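You operate a simulated robot arm through the tools that you are given. There is no shell and no other tool. Be economical: measure what you need, move in short steps, check, and stop when the job is done.

The job below is to be done with a simulated robot arm. You get a single attempt, and the scene is never put back.

## Task
Fetch the scent shaker and stand it on top of the yellow stain soap.
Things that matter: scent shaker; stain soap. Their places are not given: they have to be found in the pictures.

Only the result counts: the job must be done as asked and must still hold three seconds after the hand-in. Knocking over, shifting, dropping, spilling or breaking anything else fails it.

## Robot
A 6-joint arm with a two-finger parallel gripper, fixed in place. Base frame: the origin is at the foot of the arm, x ahead of it, y to its left, z up; the work surface is at about z = 880. Units: mm, degrees, N and s.
With the tool pointing down near the work surface it reaches from about 240 to 640 mm from the base axis. Its first joint turns from -66.0 to 66.0 degrees. Payload 2.7 kg.
The TCP is the grasp point between the finger pads, 23 mm short of the fingertips. In the tool frame z runs along the fingers and y along their closing line. Largest opening 94 mm; finger width 38, thickness 10; the body of the gripper, 54 by 96 mm, starts 39 mm behind the TCP.
Orientation is that of the tool frame in the base frame, as [roll, pitch, yaw] about the fixed x, y, z axes, in that order (R = Rz(yaw) Ry(pitch) Rx(roll)). With the fingers straight down and closing along the base's y, the tool's x points along the base's -x, its y along +y and its z along -z.

## Interface
- The arm moves only by the tool play_rows. Its argument "commands" is a list of rows, each an object (a shift or turn left out is 0, a gripper value left out holds the last) with "dp": the shift along the tool's x, y, z in units of 100 mm (1.0 is 100 mm), a list of three; "rotation": the turn, a rotation vector about the tool's x, y, z in units of 90 degrees (1.0 is 90 degrees), a list of three; "gripper": the finger opening in mm, from 0 to 94. In form: [{"dp": [tx, ty, tz], "rotation": [wx, wy, wz], "gripper": gripper}, ...]. A call has 1 to 10 rows; each row is the pose to reach, as a shift and turn from the pose commanded when the call began, along the tool's axes at that moment. A call with a number of a shift or a turn outside -1 to 1 is refused whole. A row lasts 0.2 s, in which the tool goes at most 50 mm and 8.6 degrees; a call with a longer step from one row to the next is refused whole, and so is a gripper value outside its range. Where a pose cannot be reached the arm comes as near as it can. A force on the tool above 40 N (or 10 N above the force at the start of the call, whichever is more), or a blocked arm, ends the call early, and 0.2 s more pass. Each finger travels about 45 mm/s and halts on what it meets, pressing with about 25 N; the grip force reading is that of the motor and also rises with nothing between the fingers. The clock runs only during rows and for 0.2 s after the last one: add rows that repeat a pose to give the fingers time. It gives the time, the measured TCP pose, the force on the tool (base axes), the opening and the grip force at its end, in the units of the frame above (readings bear some noise), and new pictures: "pictures" is both (left out), scene, wrist or none.
- Cameras (640 x 400 px; columns grow to the right, rows downward): "scene" is fixed at [96.7, -453, 1410.2]; the picture's right is [0.51, -0.86, 0.00], its down [-0.45, -0.27, -0.85] and it looks along [0.73, 0.44, -0.52] (base axes); focal length 369 px, centre (320, 200). "wrist" rides on the gripper at [86, 16, -74] in the tool frame; the picture's right is [-0.18, 0.98, 0.00], its down [-0.58, -0.11, -0.81] and it looks along [-0.79, -0.15, 0.59] (tool axes); focal length 243 px, centre (320, 200).
- locate(camera, pixels): there is no depth. For up to 12 entries [column, row, z] of the newest picture of that camera ("zoom" is the newest enlarged one), the place [x, y] in the base frame at which the ray of that pixel passes the height z, good to about 2 mm. The clock stands still meanwhile.
- close_up(camera, box): a new picture of the part [left, top, right, bottom] of that camera's present view, enlarged. The clock stands still meanwhile.
- hand_in(): hands the job in; it is judged then, once.

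Work in short steps. Measure before you move; look again where a grasp or a placing could have gone wrong, and mend it. You have 60 turns and 170 pictures in all, those below and enlarged ones among them. Open the gripper and draw the arm clear of the work before you hand the job in, unless the task says otherwise; then end with one line.

The tools are called after "Call:" by a JSON object that holds its "name" and its "arguments". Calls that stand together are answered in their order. play_rows: Moves the arm, as the interface text tells. Its arguments: {"type":"object","properties":{"commands":{"type":"array","items":{"type":"object","properties":{"dp":{"type":"array","items":{"type":"number"}},"rotation":{"type":"array","items":{"type":"number"}},"gripper":{"type":"number"}}}},"pictures":{"type":"string","enum":["both","scene","wrist","none"]}},"required":["commands"]} The other tools are called the same way: locate (camera, pixels) gives the place at which the rays of pixels pass given heights; close_up (camera, box) takes an enlarged picture of a part of a camera's view; hand_in () hands the job in.

At the start:

```text
clock: 0.0
position: [427.0, -214.5, 1159.2]
orientation: [-179.9, 0.0, 179.9]
force: [0.0, 0.2, -0.2]
grip_width: 93.7
grasp_force: 0.0
```

scene: 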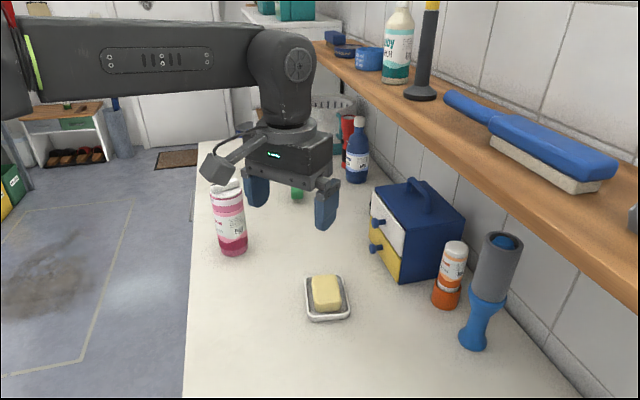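
wrist: 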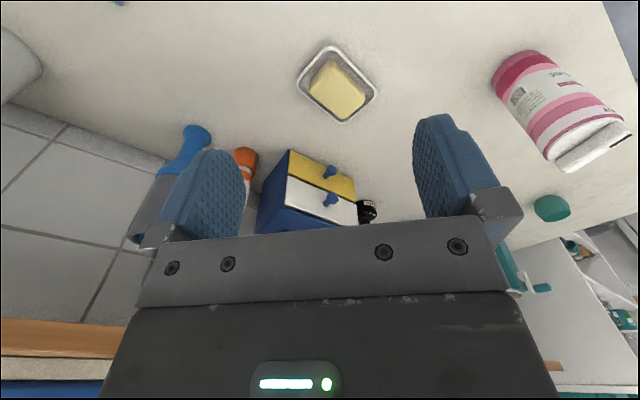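

The scene shows a pink container at (229,218), an orange-capped one at (451,275) and a yellow soap in a dish at (327,293). I enlarge them to tell which is the scent shaker.

Call:
{"name": "close_up", "arguments": {"camera": "scene", "box": [190, 170, 290, 270]}}

Call:
{"name": "close_up", "arguments": {"camera": "scene", "box": [400, 220, 540, 360]}}

Call:
{"name": "close_up", "arguments": {"camera": "scene", "box": [290, 260, 370, 330]}}

Call:
{"name": "close_up", "arguments": {"camera": "scene", "box": [270, 80, 410, 210]}}

Call:
{"name": "close_up", "arguments": {"camera": "wrist", "box": [480, 40, 640, 180]}}

```text
4.00 times, centred on (240, 220) of scene
```

zoom: 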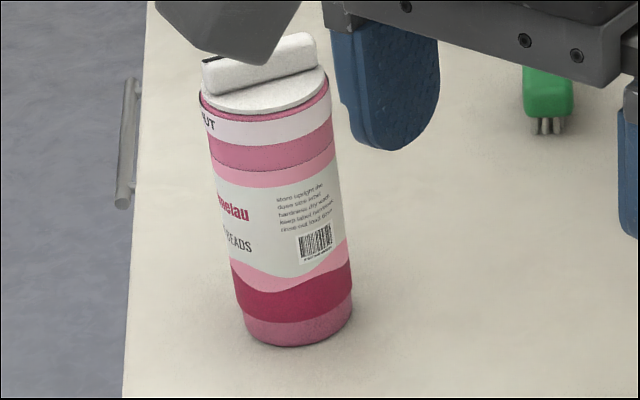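

```text
2.86 times, centred on (470, 290) of scene
```

zoom: 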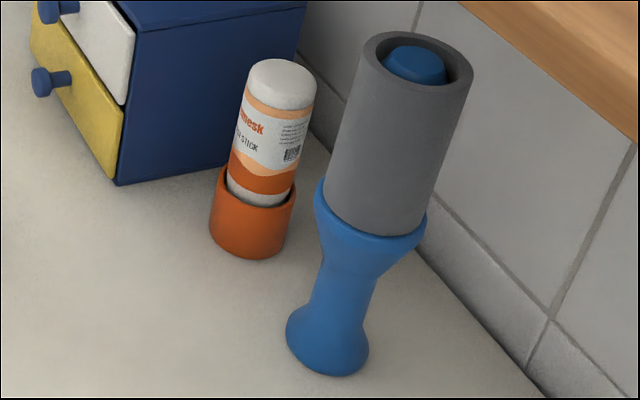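

```text
5.71 times, centred on (330, 295) of scene
```

zoom: 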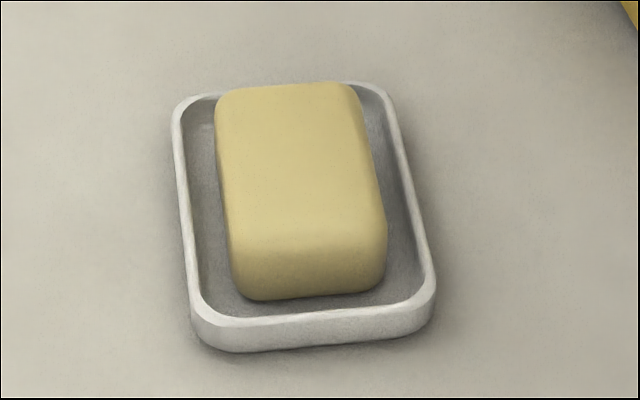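

```text
3.08 times, centred on (340, 145) of scene
```

zoom: 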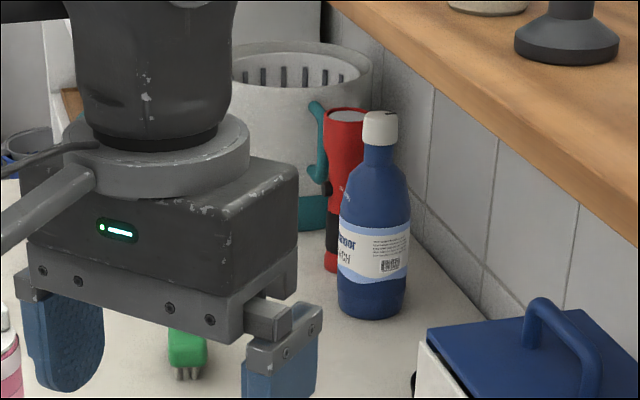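

```text
2.86 times, centred on (560, 110) of wrist
```

zoom: 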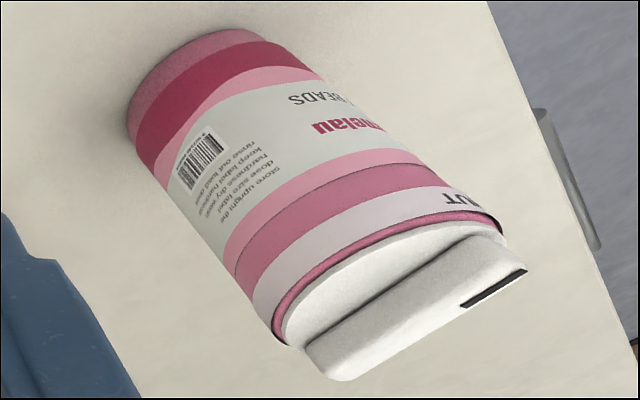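

The pink container ("...beads, store upright") is the scent shaker; the orange one is a stick. I measure the shaker's foot and rim and the soap in both views.

Call:
{"name": "locate", "arguments": {"camera": "scene", "pixels": [[221, 250, 880], [248, 246, 880], [234.5, 256.8, 880], [210.5, 194, 1040], [242.5, 189, 1040], [210.5, 194, 1020], [242.5, 189, 1020], [210.5, 194, 1060], [242.5, 189, 1060]]}}

Call:
{"name": "locate", "arguments": {"camera": "wrist", "pixels": [[492.5, 80, 880], [537, 51, 880], [509, 57, 880], [577, 160, 1040], [655, 118, 1040], [577, 160, 1020], [655, 118, 1020], [577, 160, 1060], [655, 118, 1060]]}}

Call:
{"name": "close_up", "arguments": {"camera": "wrist", "box": [280, 30, 400, 130]}}

```text
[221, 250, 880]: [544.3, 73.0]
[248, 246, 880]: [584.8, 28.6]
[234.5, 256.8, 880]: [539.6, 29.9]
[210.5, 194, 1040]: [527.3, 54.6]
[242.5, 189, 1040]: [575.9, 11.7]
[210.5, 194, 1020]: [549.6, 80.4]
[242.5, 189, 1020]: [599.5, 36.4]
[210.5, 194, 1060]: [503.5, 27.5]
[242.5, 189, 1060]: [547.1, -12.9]
```

```text
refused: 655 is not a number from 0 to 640
```

```text
4.00 times, centred on (340, 80) of wrist
```

zoom: 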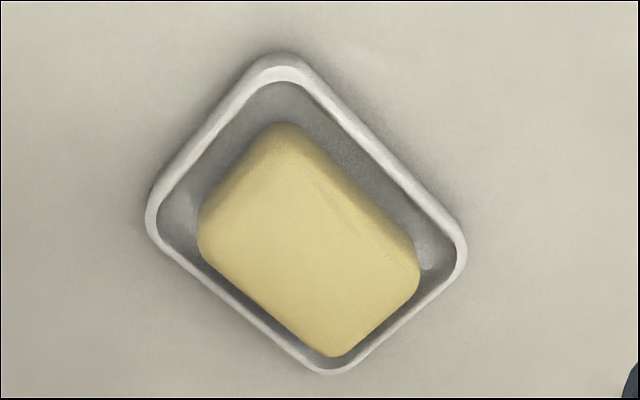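

The shaker stands at about (565,51), about 62 mm across, with its rim at about z 1028. Next I measure the soap from the newest enlarged wrist picture and the scene picture.

Call:
{"name": "locate", "arguments": {"camera": "zoom", "pixels": [[285, 125, 900], [418, 270, 900], [330, 355, 900], [200, 240, 900], [285, 125, 915], [418, 270, 915], [330, 355, 915], [200, 240, 915], [275, 60, 880], [465, 255, 880], [325, 372, 890], [147, 220, 890]]}}

Call:
{"name": "locate", "arguments": {"camera": "scene", "pixels": [[313, 275, 915], [335, 274.5, 915], [341, 303, 915], [317.5, 305, 915], [313, 275, 905], [335, 274.5, 905], [341, 303, 905], [317.5, 305, 905]]}}

Call:
{"name": "locate", "arguments": {"camera": "wrist", "pixels": [[492.5, 80, 880], [537, 51, 880], [548, 158, 1028], [605, 100, 1028]]}}

```text
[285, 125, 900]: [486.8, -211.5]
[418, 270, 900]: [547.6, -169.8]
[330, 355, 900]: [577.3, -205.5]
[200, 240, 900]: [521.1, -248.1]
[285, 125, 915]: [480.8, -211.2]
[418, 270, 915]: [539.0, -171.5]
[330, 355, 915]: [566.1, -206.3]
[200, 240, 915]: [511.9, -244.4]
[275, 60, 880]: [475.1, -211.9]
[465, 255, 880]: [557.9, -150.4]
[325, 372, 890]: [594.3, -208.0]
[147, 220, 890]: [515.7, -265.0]
```

```text
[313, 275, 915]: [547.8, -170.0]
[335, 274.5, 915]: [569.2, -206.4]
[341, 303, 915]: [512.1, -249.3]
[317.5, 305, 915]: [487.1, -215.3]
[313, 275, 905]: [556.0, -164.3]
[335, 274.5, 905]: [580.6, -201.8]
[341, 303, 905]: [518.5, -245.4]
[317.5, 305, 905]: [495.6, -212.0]
```

```text
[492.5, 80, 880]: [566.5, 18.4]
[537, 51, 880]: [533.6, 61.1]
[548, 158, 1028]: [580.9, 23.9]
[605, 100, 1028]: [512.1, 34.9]
```

Soap top centre is about (527,-209) at z about 915, with its long side near 70 mm. I carry the open gripper at its present height toward the shaker, in three calls.

Call:
{"name": "play_rows", "arguments": {"commands": [{"dp": [-0.15, 0.3, 0], "gripper": 94}, {"dp": [-0.3, 0.6, 0]}, {"dp": [-0.46, 0.9, 0]}], "pictures": "none"}}

Call:
{"name": "play_rows", "arguments": {"commands": [{"dp": [-0.15, 0.3, 0]}, {"dp": [-0.3, 0.6, 0]}, {"dp": [-0.46, 0.9, 0]}], "pictures": "none"}}

Call:
{"name": "play_rows", "arguments": {"commands": [{"dp": [-0.15, 0.3, 0]}, {"dp": [-0.3, 0.6, 0]}, {"dp": [-0.46, 0.855, 0]}, {"dp": [-0.46, 0.855, 0]}], "pictures": "both"}}

```text
clock: 0.8
position: [474.4, -124.5, 1159.3]
orientation: [-179.9, 0.1, 179.9]
force: [0.8, -0.8, 0.8]
grip_width: 94.1
grasp_force: 0.1
```

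```text
clock: 1.6
position: [521.8, -34.5, 1159.0]
orientation: [-179.9, 0.0, -180.0]
force: [-0.5, 0.1, 0.4]
grip_width: 93.9
grasp_force: 0.1
```

```text
clock: 2.6
position: [566.2, 49.8, 1159.1]
orientation: [-179.9, 0.0, -180.0]
force: [0.0, 0.0, -1.0]
grip_width: 94.1
grasp_force: 0.0
```

scene: 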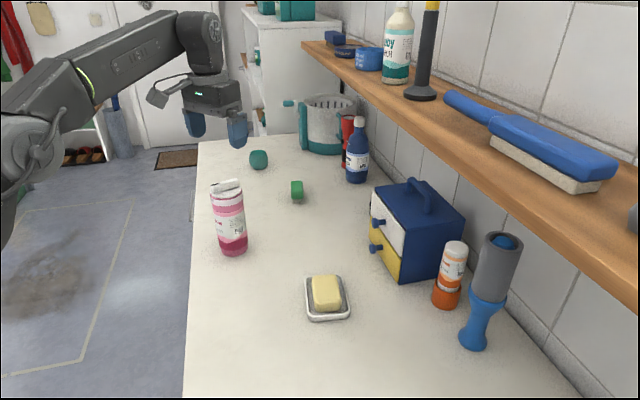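
wrist: 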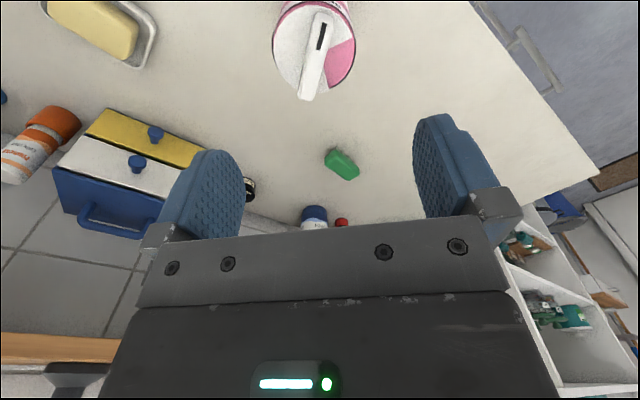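

I locate the shaker's rim and lid in this wrist view, around (314,45).

Call:
{"name": "locate", "arguments": {"camera": "wrist", "pixels": [[272, 47, 1028], [356, 47, 1028], [272, 47, 1020], [356, 47, 1020], [309, 100, 1040], [309, 93, 1028], [300, 8, 1028]]}}

Call:
{"name": "close_up", "arguments": {"camera": "wrist", "box": [250, 0, 390, 120]}}

Call:
{"name": "close_up", "arguments": {"camera": "scene", "box": [190, 170, 270, 260]}}

```text
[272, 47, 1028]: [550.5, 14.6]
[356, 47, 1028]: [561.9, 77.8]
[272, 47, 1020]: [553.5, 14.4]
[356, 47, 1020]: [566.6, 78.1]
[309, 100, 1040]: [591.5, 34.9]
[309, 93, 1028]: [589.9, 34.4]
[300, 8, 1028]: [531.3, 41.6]
```

```text
3.33 times, centred on (320, 60) of wrist
```

zoom: 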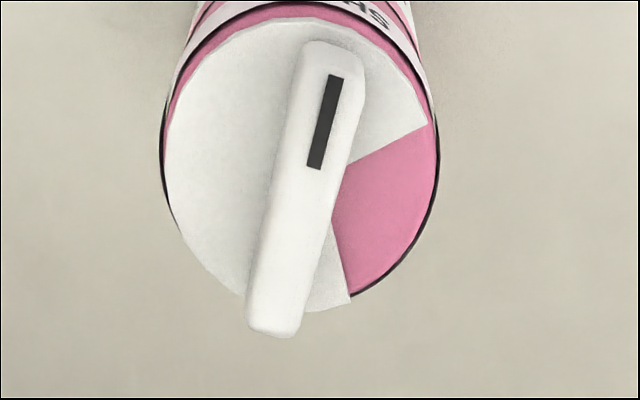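

```text
4.44 times, centred on (230, 215) of scene
```

zoom: 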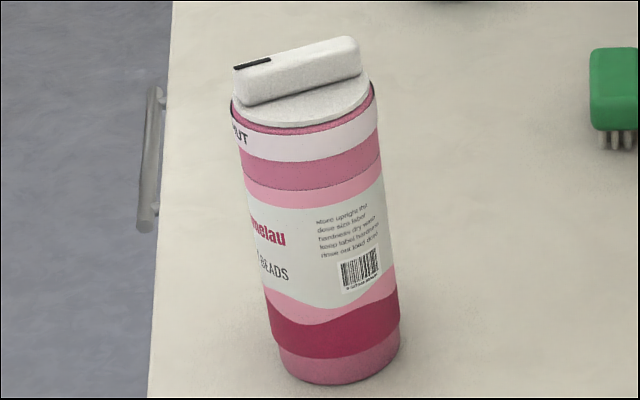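

Both views agree on a centre of about (560,46), with the rim near z 1030 and the dial top near 1042. I shift there and go down to TCP z about 1070 first to check.

Call:
{"name": "play_rows", "arguments": {"commands": [{"dp": [0.055, -0.04, 0.3]}, {"dp": [0.055, -0.04, 0.6]}, {"dp": [0.055, -0.04, 0.9]}, {"dp": [0.055, -0.04, 0.9]}], "pictures": "both"}}

```text
clock: 3.6
position: [562.6, 47.3, 1068.3]
orientation: [-179.9, 0.2, -179.9]
force: [0.8, 0.0, -0.2]
grip_width: 94.2
grasp_force: 0.1
```

scene: 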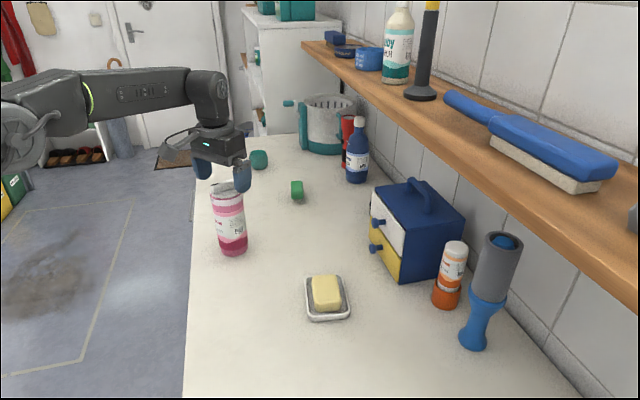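
wrist: 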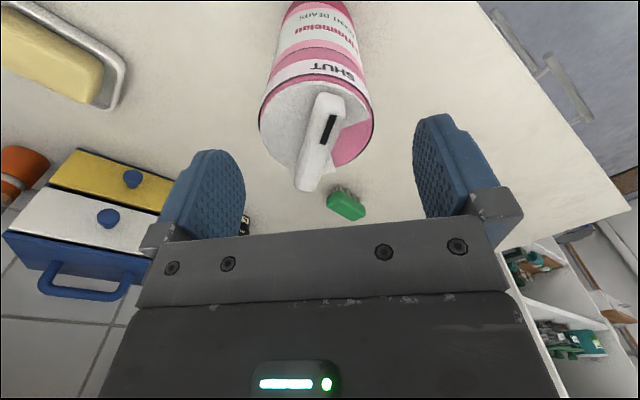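

"SCENT BEADS" confirmed; the rim centre at (317,123) is nearly aligned between the pads. I shift slightly (x -3, y -1.5) and descend to TCP z about 1014, still open.

Call:
{"name": "play_rows", "arguments": {"commands": [{"dp": [0.03, -0.015, 0.2]}, {"dp": [0.03, -0.015, 0.4]}, {"dp": [0.03, -0.015, 0.54]}, {"dp": [0.03, -0.015, 0.54]}], "pictures": "both"}}

```text
clock: 4.6
position: [557.7, 48.3, 1012.8]
orientation: [-179.8, 0.0, -180.0]
force: [0.7, -0.4, -0.1]
grip_width: 93.7
grasp_force: 0.2
```

scene: 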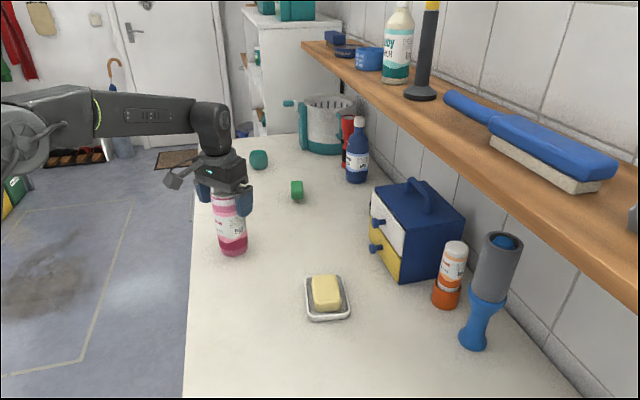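
wrist: 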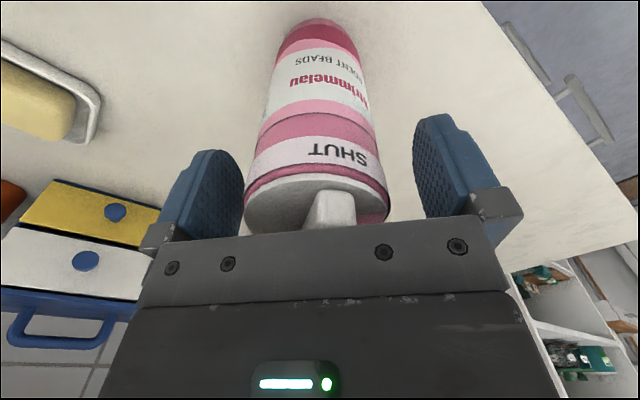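

The rim sits centred (columns 243-390) between the pads with no contact. I close on it.

Call:
{"name": "play_rows", "arguments": {"commands": [{"gripper": 75}, {"gripper": 66}, {"gripper": 50}, {"gripper": 50}, {"gripper": 50}, {"gripper": 50}], "pictures": "both"}}

```text
clock: 6.0
position: [558.5, 48.0, 1012.0]
orientation: [-179.9, 0.1, -180.0]
force: [0.1, -1.3, 2.6]
grip_width: 63.1
grasp_force: 24.9
```

scene: 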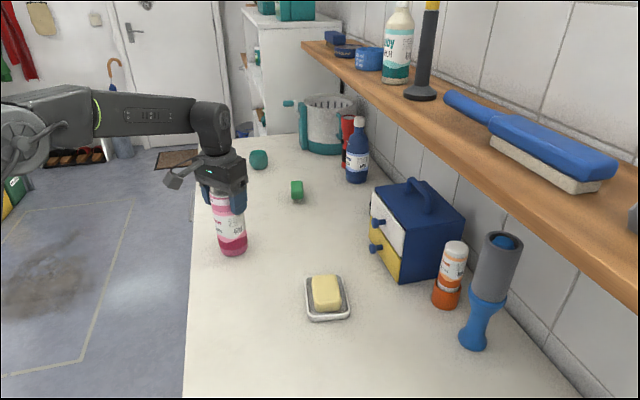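
wrist: 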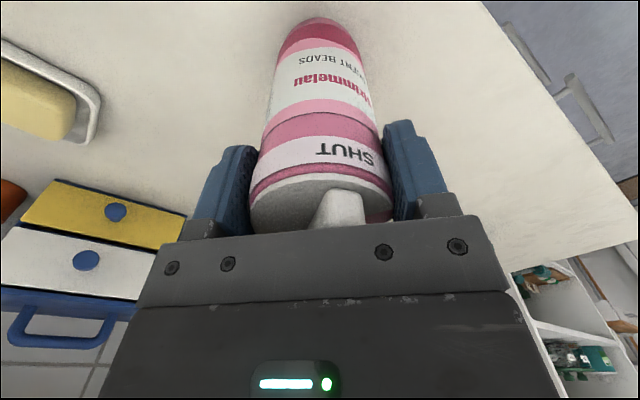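

The grip holds at 63 mm and 25 N. I lift slowly, straight up by 80 mm.

Call:
{"name": "play_rows", "arguments": {"commands": [{"dp": [0, 0, -0.05]}, {"dp": [0, 0, -0.15]}, {"dp": [0, 0, -0.3]}, {"dp": [0, 0, -0.5]}, {"dp": [0, 0, -0.7]}, {"dp": [0, 0, -0.8]}, {"dp": [0, 0, -0.8]}], "pictures": "both"}}

```text
clock: 7.6
position: [557.7, 45.6, 1095.3]
orientation: [-179.9, 0.0, -180.0]
force: [0.3, 0.4, -1.2]
grip_width: 63.3
grasp_force: 24.4
```

scene: 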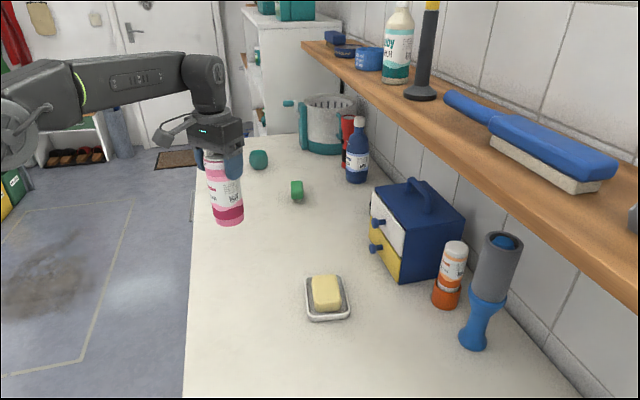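
wrist: 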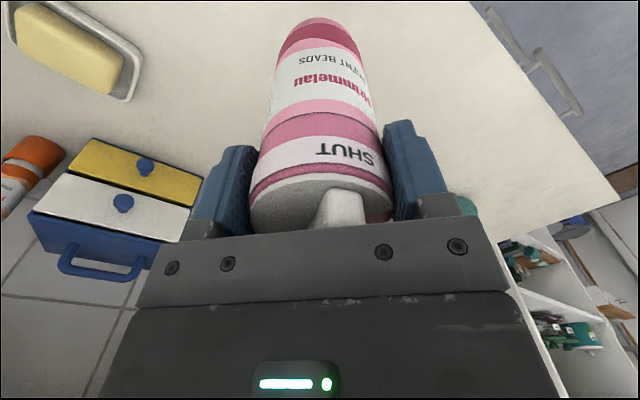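

The shaker hangs straight and free (bottom near z 963). I check where the cabinet corner stands, then carry the shaker along -y toward the soap.

Call:
{"name": "locate", "arguments": {"camera": "scene", "pixels": [[400, 284, 880], [370, 236, 880], [376, 248, 910], [408, 181, 1040]]}}

Call:
{"name": "play_rows", "arguments": {"commands": [{"dp": [0.03, -0.2, 0]}, {"dp": [0.06, -0.4, 0]}, {"dp": [0.09, -0.6, 0]}, {"dp": [0.11, -0.8, 0]}, {"dp": [0.12, -0.9, 0]}, {"dp": [0.12, -0.9, 0]}], "pictures": "none"}}

Call:
{"name": "play_rows", "arguments": {"commands": [{"dp": [0.03, -0.2, 0]}, {"dp": [0.06, -0.4, 0]}, {"dp": [0.09, -0.6, 0]}, {"dp": [0.1, -0.7, 0]}, {"dp": [0.1, -0.7, 0]}], "pictures": "both"}}

```text
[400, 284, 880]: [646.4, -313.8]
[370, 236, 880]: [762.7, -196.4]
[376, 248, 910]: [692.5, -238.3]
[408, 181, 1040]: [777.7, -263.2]
```

```text
clock: 9.0
position: [543.7, -44.0, 1093.9]
orientation: [-179.9, 0.0, 179.9]
force: [0.0, -0.3, -1.4]
grip_width: 63.4
grasp_force: 25.2
```

```text
clock: 10.2
position: [532.8, -113.3, 1096.7]
orientation: [-180.0, 0.0, 179.9]
force: [-0.9, 0.0, -0.8]
grip_width: 63.4
grasp_force: 24.9
```

scene: 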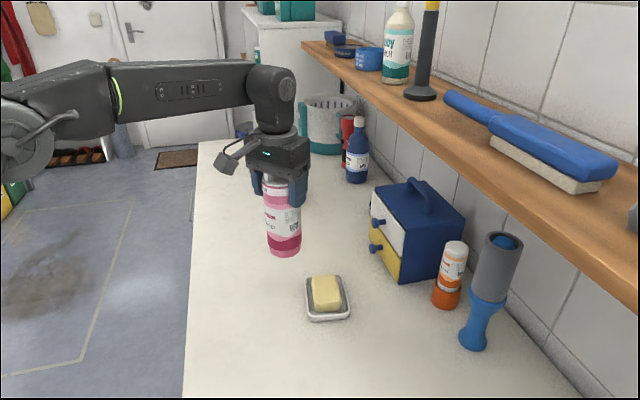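
wrist: 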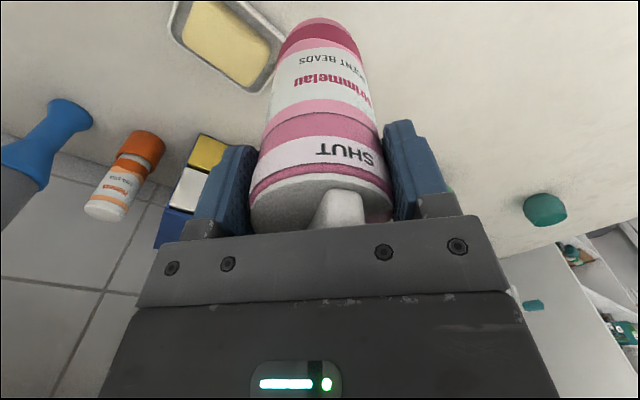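

The cabinet is far enough away (x over 640). I enlarge the soap in the wrist view and the shaker's foot in the scene view to fix the offset between them.

Call:
{"name": "close_up", "arguments": {"camera": "wrist", "box": [160, 0, 290, 100]}}

Call:
{"name": "locate", "arguments": {"camera": "zoom", "pixels": [[120, 190, 900], [400, 355, 900], [540, 215, 900]]}}

Call:
{"name": "close_up", "arguments": {"camera": "scene", "box": [240, 170, 360, 330]}}

```text
4.00 times, centred on (225, 50) of wrist
```

zoom: 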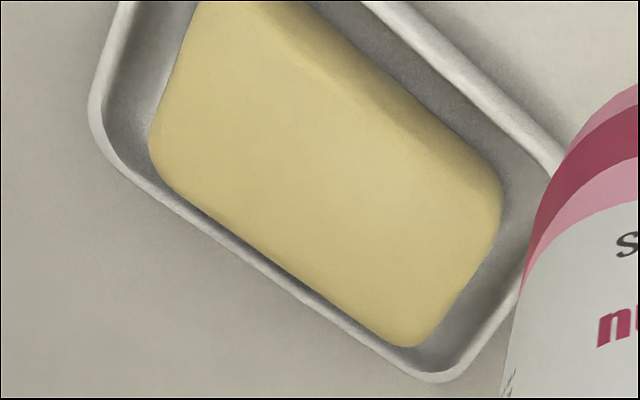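

```text
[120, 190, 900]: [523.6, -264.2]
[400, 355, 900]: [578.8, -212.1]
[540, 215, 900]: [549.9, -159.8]
```

```text
2.50 times, centred on (300, 250) of scene
```

zoom: 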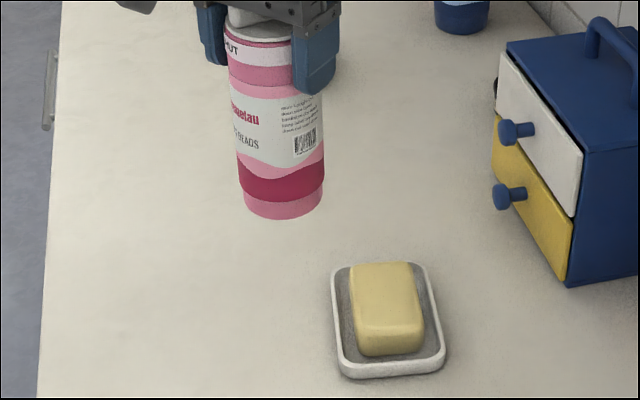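

I locate both in this enlarged scene picture: the shaker's foot at z 963 and the soap's top face at z 915-920.

Call:
{"name": "locate", "arguments": {"camera": "zoom", "pixels": [[243, 200, 963], [322, 196, 963], [283, 219, 963], [352, 264, 918], [410, 262, 918], [423, 320, 918], [357, 326, 918], [335, 370, 880], [400, 378, 880], [446, 355, 880]]}}

Call:
{"name": "locate", "arguments": {"camera": "wrist", "pixels": [[247.5, 86, 918], [269, 50, 918], [182.5, 38, 918]]}}

```text
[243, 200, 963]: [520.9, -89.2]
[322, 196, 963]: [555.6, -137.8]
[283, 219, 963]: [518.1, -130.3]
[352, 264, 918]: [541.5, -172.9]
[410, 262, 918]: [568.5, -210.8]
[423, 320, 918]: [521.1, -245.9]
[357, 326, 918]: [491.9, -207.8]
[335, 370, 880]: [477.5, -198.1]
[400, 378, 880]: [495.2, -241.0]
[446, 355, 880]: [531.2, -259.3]
```

```text
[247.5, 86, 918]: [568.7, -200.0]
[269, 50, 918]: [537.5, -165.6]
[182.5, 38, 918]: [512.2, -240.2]
```

Shaker foot centre reads about (540,-113.5) and soap top centre about (529,-208). I move by (-11,-95) at this height, then check.

Call:
{"name": "play_rows", "arguments": {"commands": [{"dp": [0.02, -0.2, 0]}, {"dp": [0.04, -0.4, 0]}, {"dp": [0.07, -0.6, 0]}, {"dp": [0.09, -0.8, 0]}, {"dp": [0.11, -0.95, 0]}, {"dp": [0.11, -0.95, 0]}, {"dp": [0.11, -0.95, 0.15]}, {"dp": [0.11, -0.95, 0.25]}, {"dp": [0.11, -0.95, 0.25]}], "pictures": "both"}}

Call:
{"name": "close_up", "arguments": {"camera": "scene", "box": [280, 230, 380, 330]}}

Call:
{"name": "close_up", "arguments": {"camera": "wrist", "box": [250, 0, 400, 90]}}

```text
clock: 12.2
position: [524.5, -209.6, 1072.1]
orientation: [-179.9, 0.0, -179.9]
force: [-0.3, -0.2, -0.7]
grip_width: 63.2
grasp_force: 25.0
```

scene: 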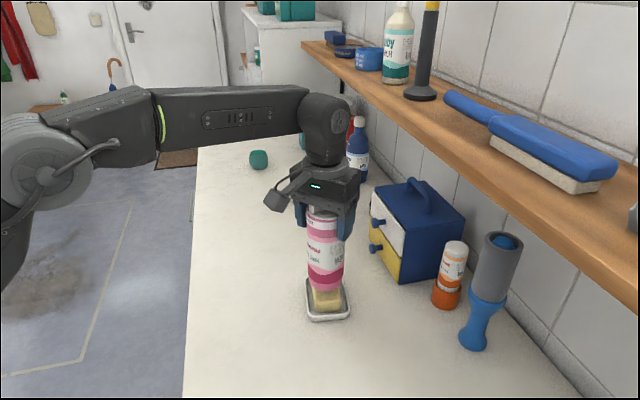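
wrist: 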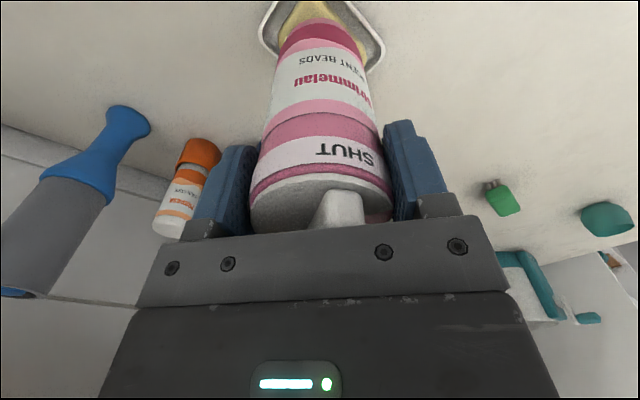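

```text
4.00 times, centred on (330, 280) of scene
```

zoom: 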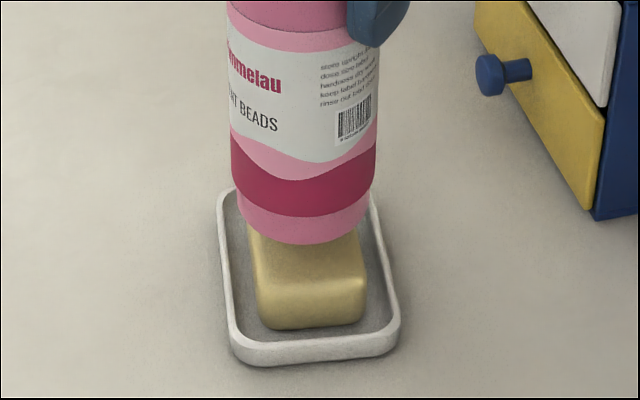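

```text
4.27 times, centred on (325, 45) of wrist
```

zoom: 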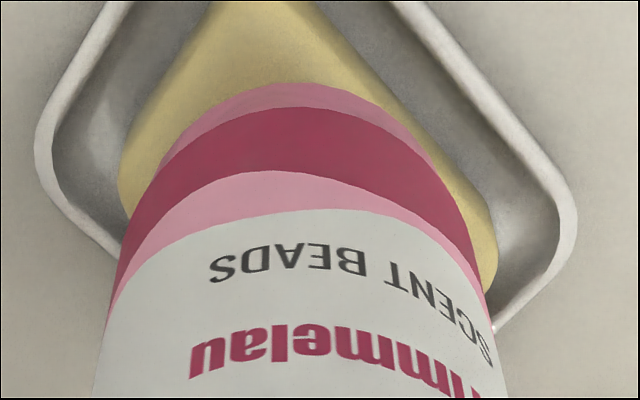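

The foot hangs about 22 mm over the soap and looks centred sideways. I measure it against the soap once more, after retaking the scene enlargement.

Call:
{"name": "close_up", "arguments": {"camera": "scene", "box": [280, 230, 380, 330]}}

Call:
{"name": "locate", "arguments": {"camera": "zoom", "pixels": [[238, 212, 940], [370, 205, 940], [305, 245, 940], [363, 282, 918], [262, 288, 918], [362, 282, 912], [262, 288, 912]]}}

Call:
{"name": "locate", "arguments": {"camera": "wrist", "pixels": [[279, 48, 918], [365, 59, 918], [279, 48, 912], [365, 59, 912]]}}

```text
4.00 times, centred on (330, 280) of scene
```

zoom: 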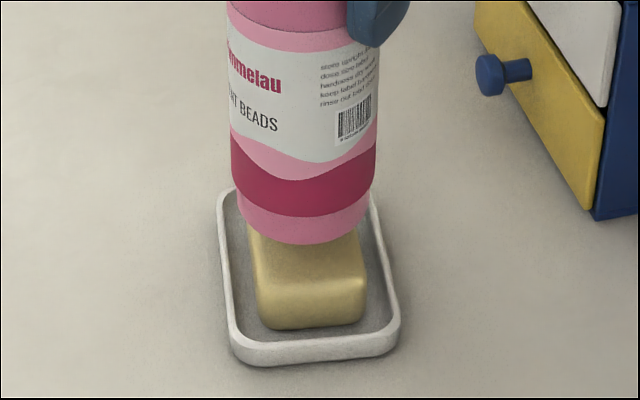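

```text
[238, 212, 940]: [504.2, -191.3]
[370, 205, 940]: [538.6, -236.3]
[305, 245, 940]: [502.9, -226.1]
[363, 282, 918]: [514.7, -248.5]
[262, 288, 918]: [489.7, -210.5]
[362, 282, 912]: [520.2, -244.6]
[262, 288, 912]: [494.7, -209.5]
```

```text
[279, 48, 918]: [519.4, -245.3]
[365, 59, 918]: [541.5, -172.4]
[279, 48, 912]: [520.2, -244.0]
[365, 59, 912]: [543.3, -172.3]
```

Foot centre reads about (526,-211.5) against soap centre (530,-209), so I correct by (+3,+2). Then I lower 18 mm and read the force.

Call:
{"name": "play_rows", "arguments": {"commands": [{"dp": [-0.03, 0.02, 0.05]}, {"dp": [-0.03, 0.02, 0.1]}, {"dp": [-0.03, 0.02, 0.14]}, {"dp": [-0.03, 0.02, 0.18]}, {"dp": [-0.03, 0.02, 0.18]}], "pictures": "scene"}}

Call:
{"name": "close_up", "arguments": {"camera": "scene", "box": [280, 230, 380, 330]}}

```text
clock: 13.4
position: [527.5, -206.8, 1053.0]
orientation: [-179.9, 0.1, 180.0]
force: [0.1, -0.5, -1.6]
grip_width: 63.1
grasp_force: 24.5
```

scene: 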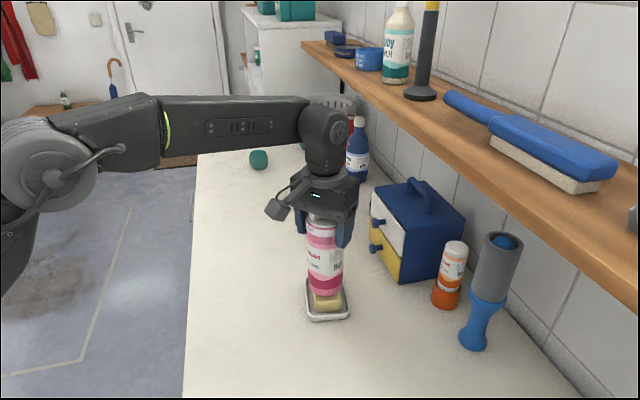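

```text
4.00 times, centred on (330, 280) of scene
```

zoom: 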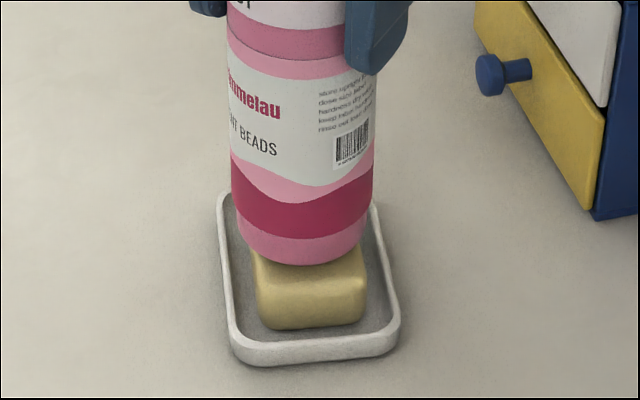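

Force is still near zero and the foot front is at row 265, just above the soap. I lower in small steps.

Call:
{"name": "play_rows", "arguments": {"commands": [{"dp": [0, 0, 0.01]}, {"dp": [0, 0, 0.02]}, {"dp": [0, 0, 0.03]}], "pictures": "none"}}

```text
clock: 14.2
position: [527.9, -207.0, 1050.7]
orientation: [-179.9, 0.0, 179.9]
force: [0.5, -0.1, -1.9]
grip_width: 63.2
grasp_force: 24.8
```

No contact yet, so I lower another 2 mm.

Call:
{"name": "play_rows", "arguments": {"commands": [{"dp": [0, 0, 0.01]}, {"dp": [0, 0, 0.02]}, {"dp": [0, 0, 0.02]}], "pictures": "none"}}

```text
clock: 15.0
position: [527.4, -206.8, 1048.4]
orientation: [180.0, 0.0, -179.9]
force: [-0.9, 0.0, -1.2]
grip_width: 63.1
grasp_force: 25.4
```

Still free; another 2 mm with a look.

Call:
{"name": "play_rows", "arguments": {"commands": [{"dp": [0, 0, 0.01]}, {"dp": [0, 0, 0.02]}, {"dp": [0, 0, 0.02]}], "pictures": "none"}}

Call:
{"name": "close_up", "arguments": {"camera": "scene", "box": [280, 230, 380, 330]}}

```text
clock: 15.8
position: [528.9, -206.1, 1045.6]
orientation: [-179.9, -0.1, -179.9]
force: [0.4, 0.2, -0.5]
grip_width: 63.1
grasp_force: 25.1
```

```text
4.00 times, centred on (330, 280) of scene
```

zoom: 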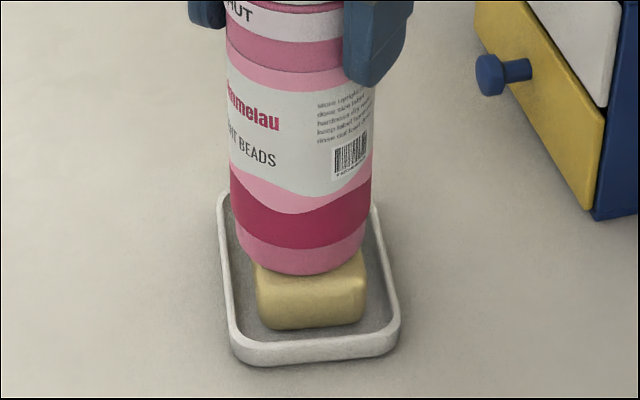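

Foot at column 302 versus soap centre about 306, so I shift 1.5 mm to -y and lower on, 2 mm.

Call:
{"name": "play_rows", "arguments": {"commands": [{"dp": [-0.01, -0.015, 0]}, {"dp": [-0.01, -0.015, 0.01]}, {"dp": [-0.01, -0.015, 0.02]}, {"dp": [-0.01, -0.015, 0.02]}], "pictures": "none"}}

```text
clock: 16.8
position: [529.2, -209.0, 1045.8]
orientation: [-179.8, 0.3, -179.9]
force: [-1.2, 0.3, 14.6]
grip_width: 63.4
grasp_force: 25.3
```

Contact: 14.6 N upward. I take a closer look before easing off and releasing.

Call:
{"name": "play_rows", "arguments": {"commands": [{"dp": [0, 0, -0.008]}, {"dp": [0, 0, -0.008]}], "pictures": "both"}}

Call:
{"name": "close_up", "arguments": {"camera": "scene", "box": [280, 230, 380, 330]}}

Call:
{"name": "close_up", "arguments": {"camera": "wrist", "box": [250, 0, 400, 90]}}

```text
clock: 17.4
position: [528.1, -208.8, 1045.4]
orientation: [-179.8, 0.3, 180.0]
force: [1.8, -4.1, 15.4]
grip_width: 63.1
grasp_force: 25.0
```

scene: 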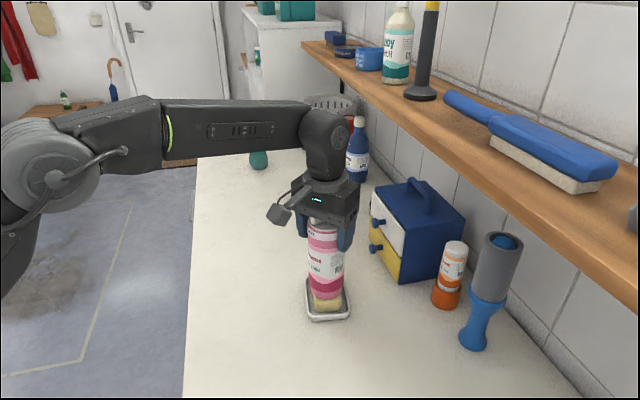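
wrist: 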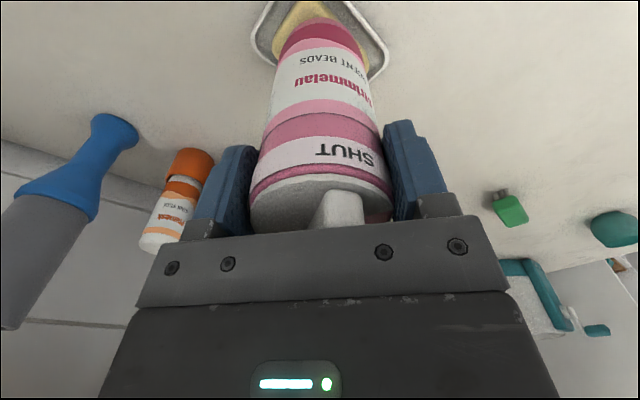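

```text
4.00 times, centred on (330, 280) of scene
```

zoom: 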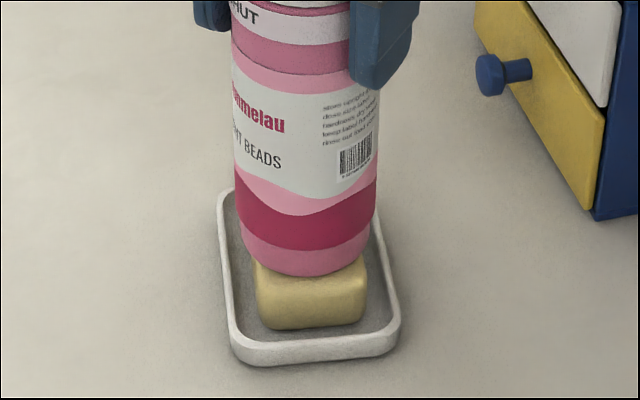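

```text
4.27 times, centred on (325, 45) of wrist
```

zoom: 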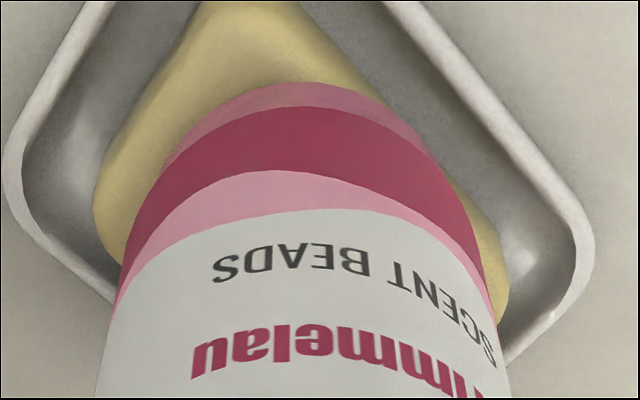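

The foot spans columns 241-370 and is well centred on the soap. I ease upward another 1 mm to drop the preload.

Call:
{"name": "play_rows", "arguments": {"commands": [{"dp": [0, 0, -0.005]}, {"dp": [0, 0, -0.008]}, {"dp": [0, 0, -0.008]}], "pictures": "none"}}

```text
clock: 18.2
position: [527.5, -208.1, 1046.5]
orientation: [-179.9, 0.1, 180.0]
force: [5.9, -3.2, 15.4]
grip_width: 63.4
grasp_force: 25.3
```

The vertical force has not fallen yet, so I ease up another 1 mm.

Call:
{"name": "play_rows", "arguments": {"commands": [{"dp": [0, 0, -0.005]}, {"dp": [0, 0, -0.01]}, {"dp": [0, 0, -0.01]}], "pictures": "none"}}

```text
clock: 19.0
position: [526.7, -208.5, 1045.9]
orientation: [-179.9, 0.0, 179.9]
force: [3.1, -2.9, 11.1]
grip_width: 63.1
grasp_force: 24.7
```

Down to 11 N; one more 1 mm.

Call:
{"name": "play_rows", "arguments": {"commands": [{"dp": [0, 0, -0.005]}, {"dp": [0, 0, -0.01]}, {"dp": [0, 0, -0.01]}], "pictures": "scene"}}

Call:
{"name": "close_up", "arguments": {"camera": "scene", "box": [270, 210, 390, 330]}}

```text
clock: 19.8
position: [527.6, -208.5, 1045.3]
orientation: [-179.9, -0.1, 180.0]
force: [-1.6, 0.6, 8.3]
grip_width: 63.1
grasp_force: 25.4
```

scene: 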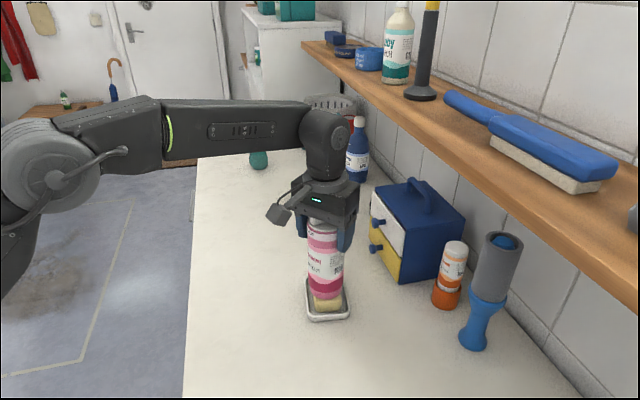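

```text
3.33 times, centred on (330, 270) of scene
```

zoom: 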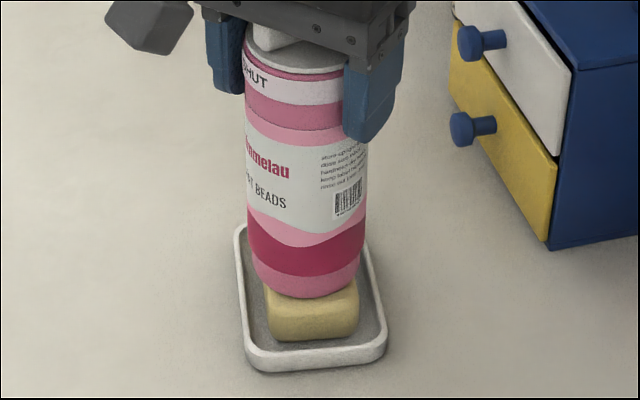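

Upright, seated, 8 N of residual load and almost no side force. I open slowly, step by step.

Call:
{"name": "play_rows", "arguments": {"commands": [{"gripper": 62}, {"gripper": 63}, {"gripper": 64}, {"gripper": 65}, {"gripper": 67}, {"gripper": 70}, {"gripper": 75}, {"gripper": 82}, {"gripper": 90}, {"gripper": 94}], "pictures": "both"}}

```text
clock: 22.0
position: [527.6, -209.7, 1046.9]
orientation: [-180.0, 0.1, 179.9]
force: [0.2, 0.1, 0.7]
grip_width: 93.9
grasp_force: 0.1
```

scene: 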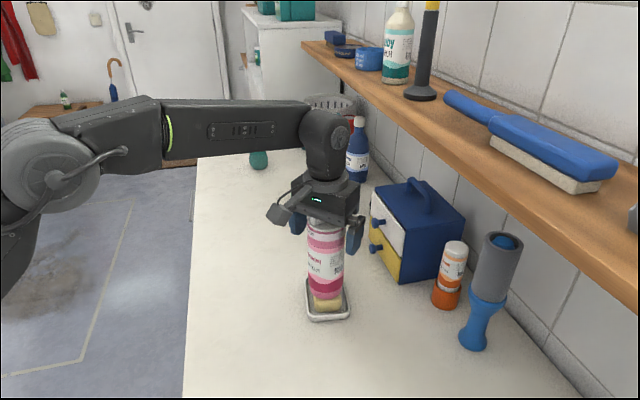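
wrist: 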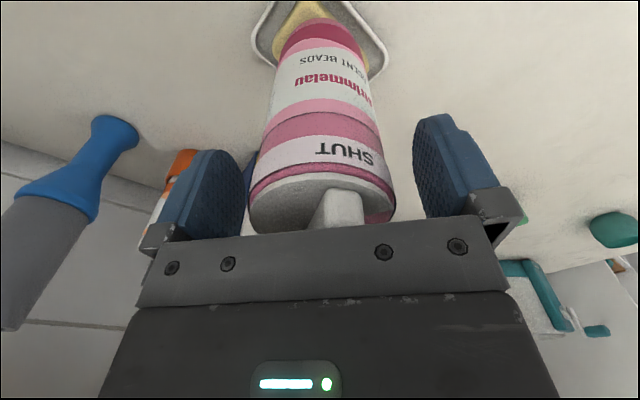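

The shaker stands on its own with both pads clear. I raise the gripper straight up.

Call:
{"name": "play_rows", "arguments": {"commands": [{"dp": [0, 0, -0.15]}, {"dp": [0, 0, -0.35]}, {"dp": [0, 0, -0.6]}, {"dp": [0, 0, -0.9]}, {"dp": [0, 0, -0.95]}], "pictures": "none"}}

Call:
{"name": "play_rows", "arguments": {"commands": [{"dp": [0.3, 0, 0]}, {"dp": [0.6, 0, 0]}, {"dp": [0.9, 0, 0]}, {"dp": [0.9, 0, 0]}], "pictures": "both"}}

Call:
{"name": "close_up", "arguments": {"camera": "scene", "box": [270, 210, 390, 330]}}

```text
clock: 23.2
position: [527.1, -210.7, 1143.2]
orientation: [-180.0, -0.1, 180.0]
force: [-0.9, 0.3, -0.2]
grip_width: 93.8
grasp_force: 0.1
```

```text
clock: 24.2
position: [437.9, -208.6, 1142.8]
orientation: [-179.9, 0.1, -179.9]
force: [-0.3, -0.6, 0.4]
grip_width: 94.0
grasp_force: 0.0
```

scene: 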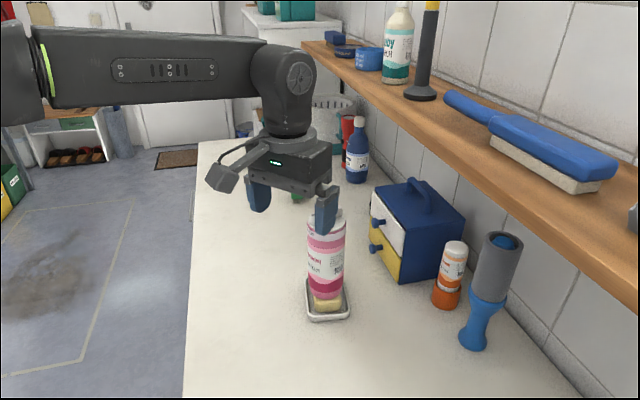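
wrist: 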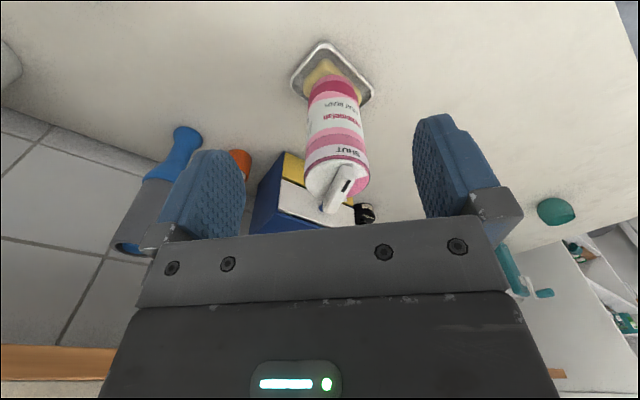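

```text
3.33 times, centred on (330, 270) of scene
```

zoom: 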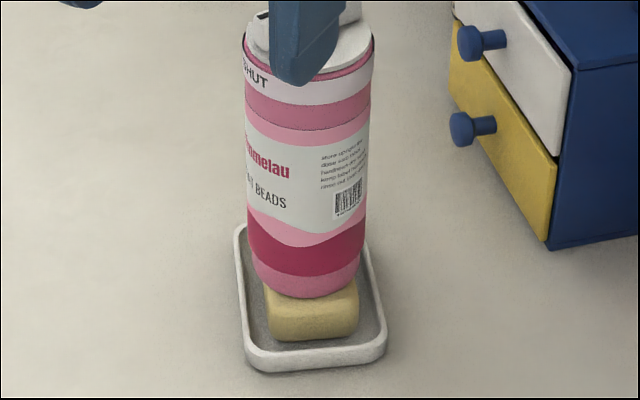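

The shaker stands upright and still on the soap, with the gripper open and clear of it. I hand in.

Call:
{"name": "hand_in", "arguments": {}}

```text
The job is handed in.
```

The pink scent shaker is standing upright on the yellow stain soap. The gripper is open and clear of it, and the job is handed in.
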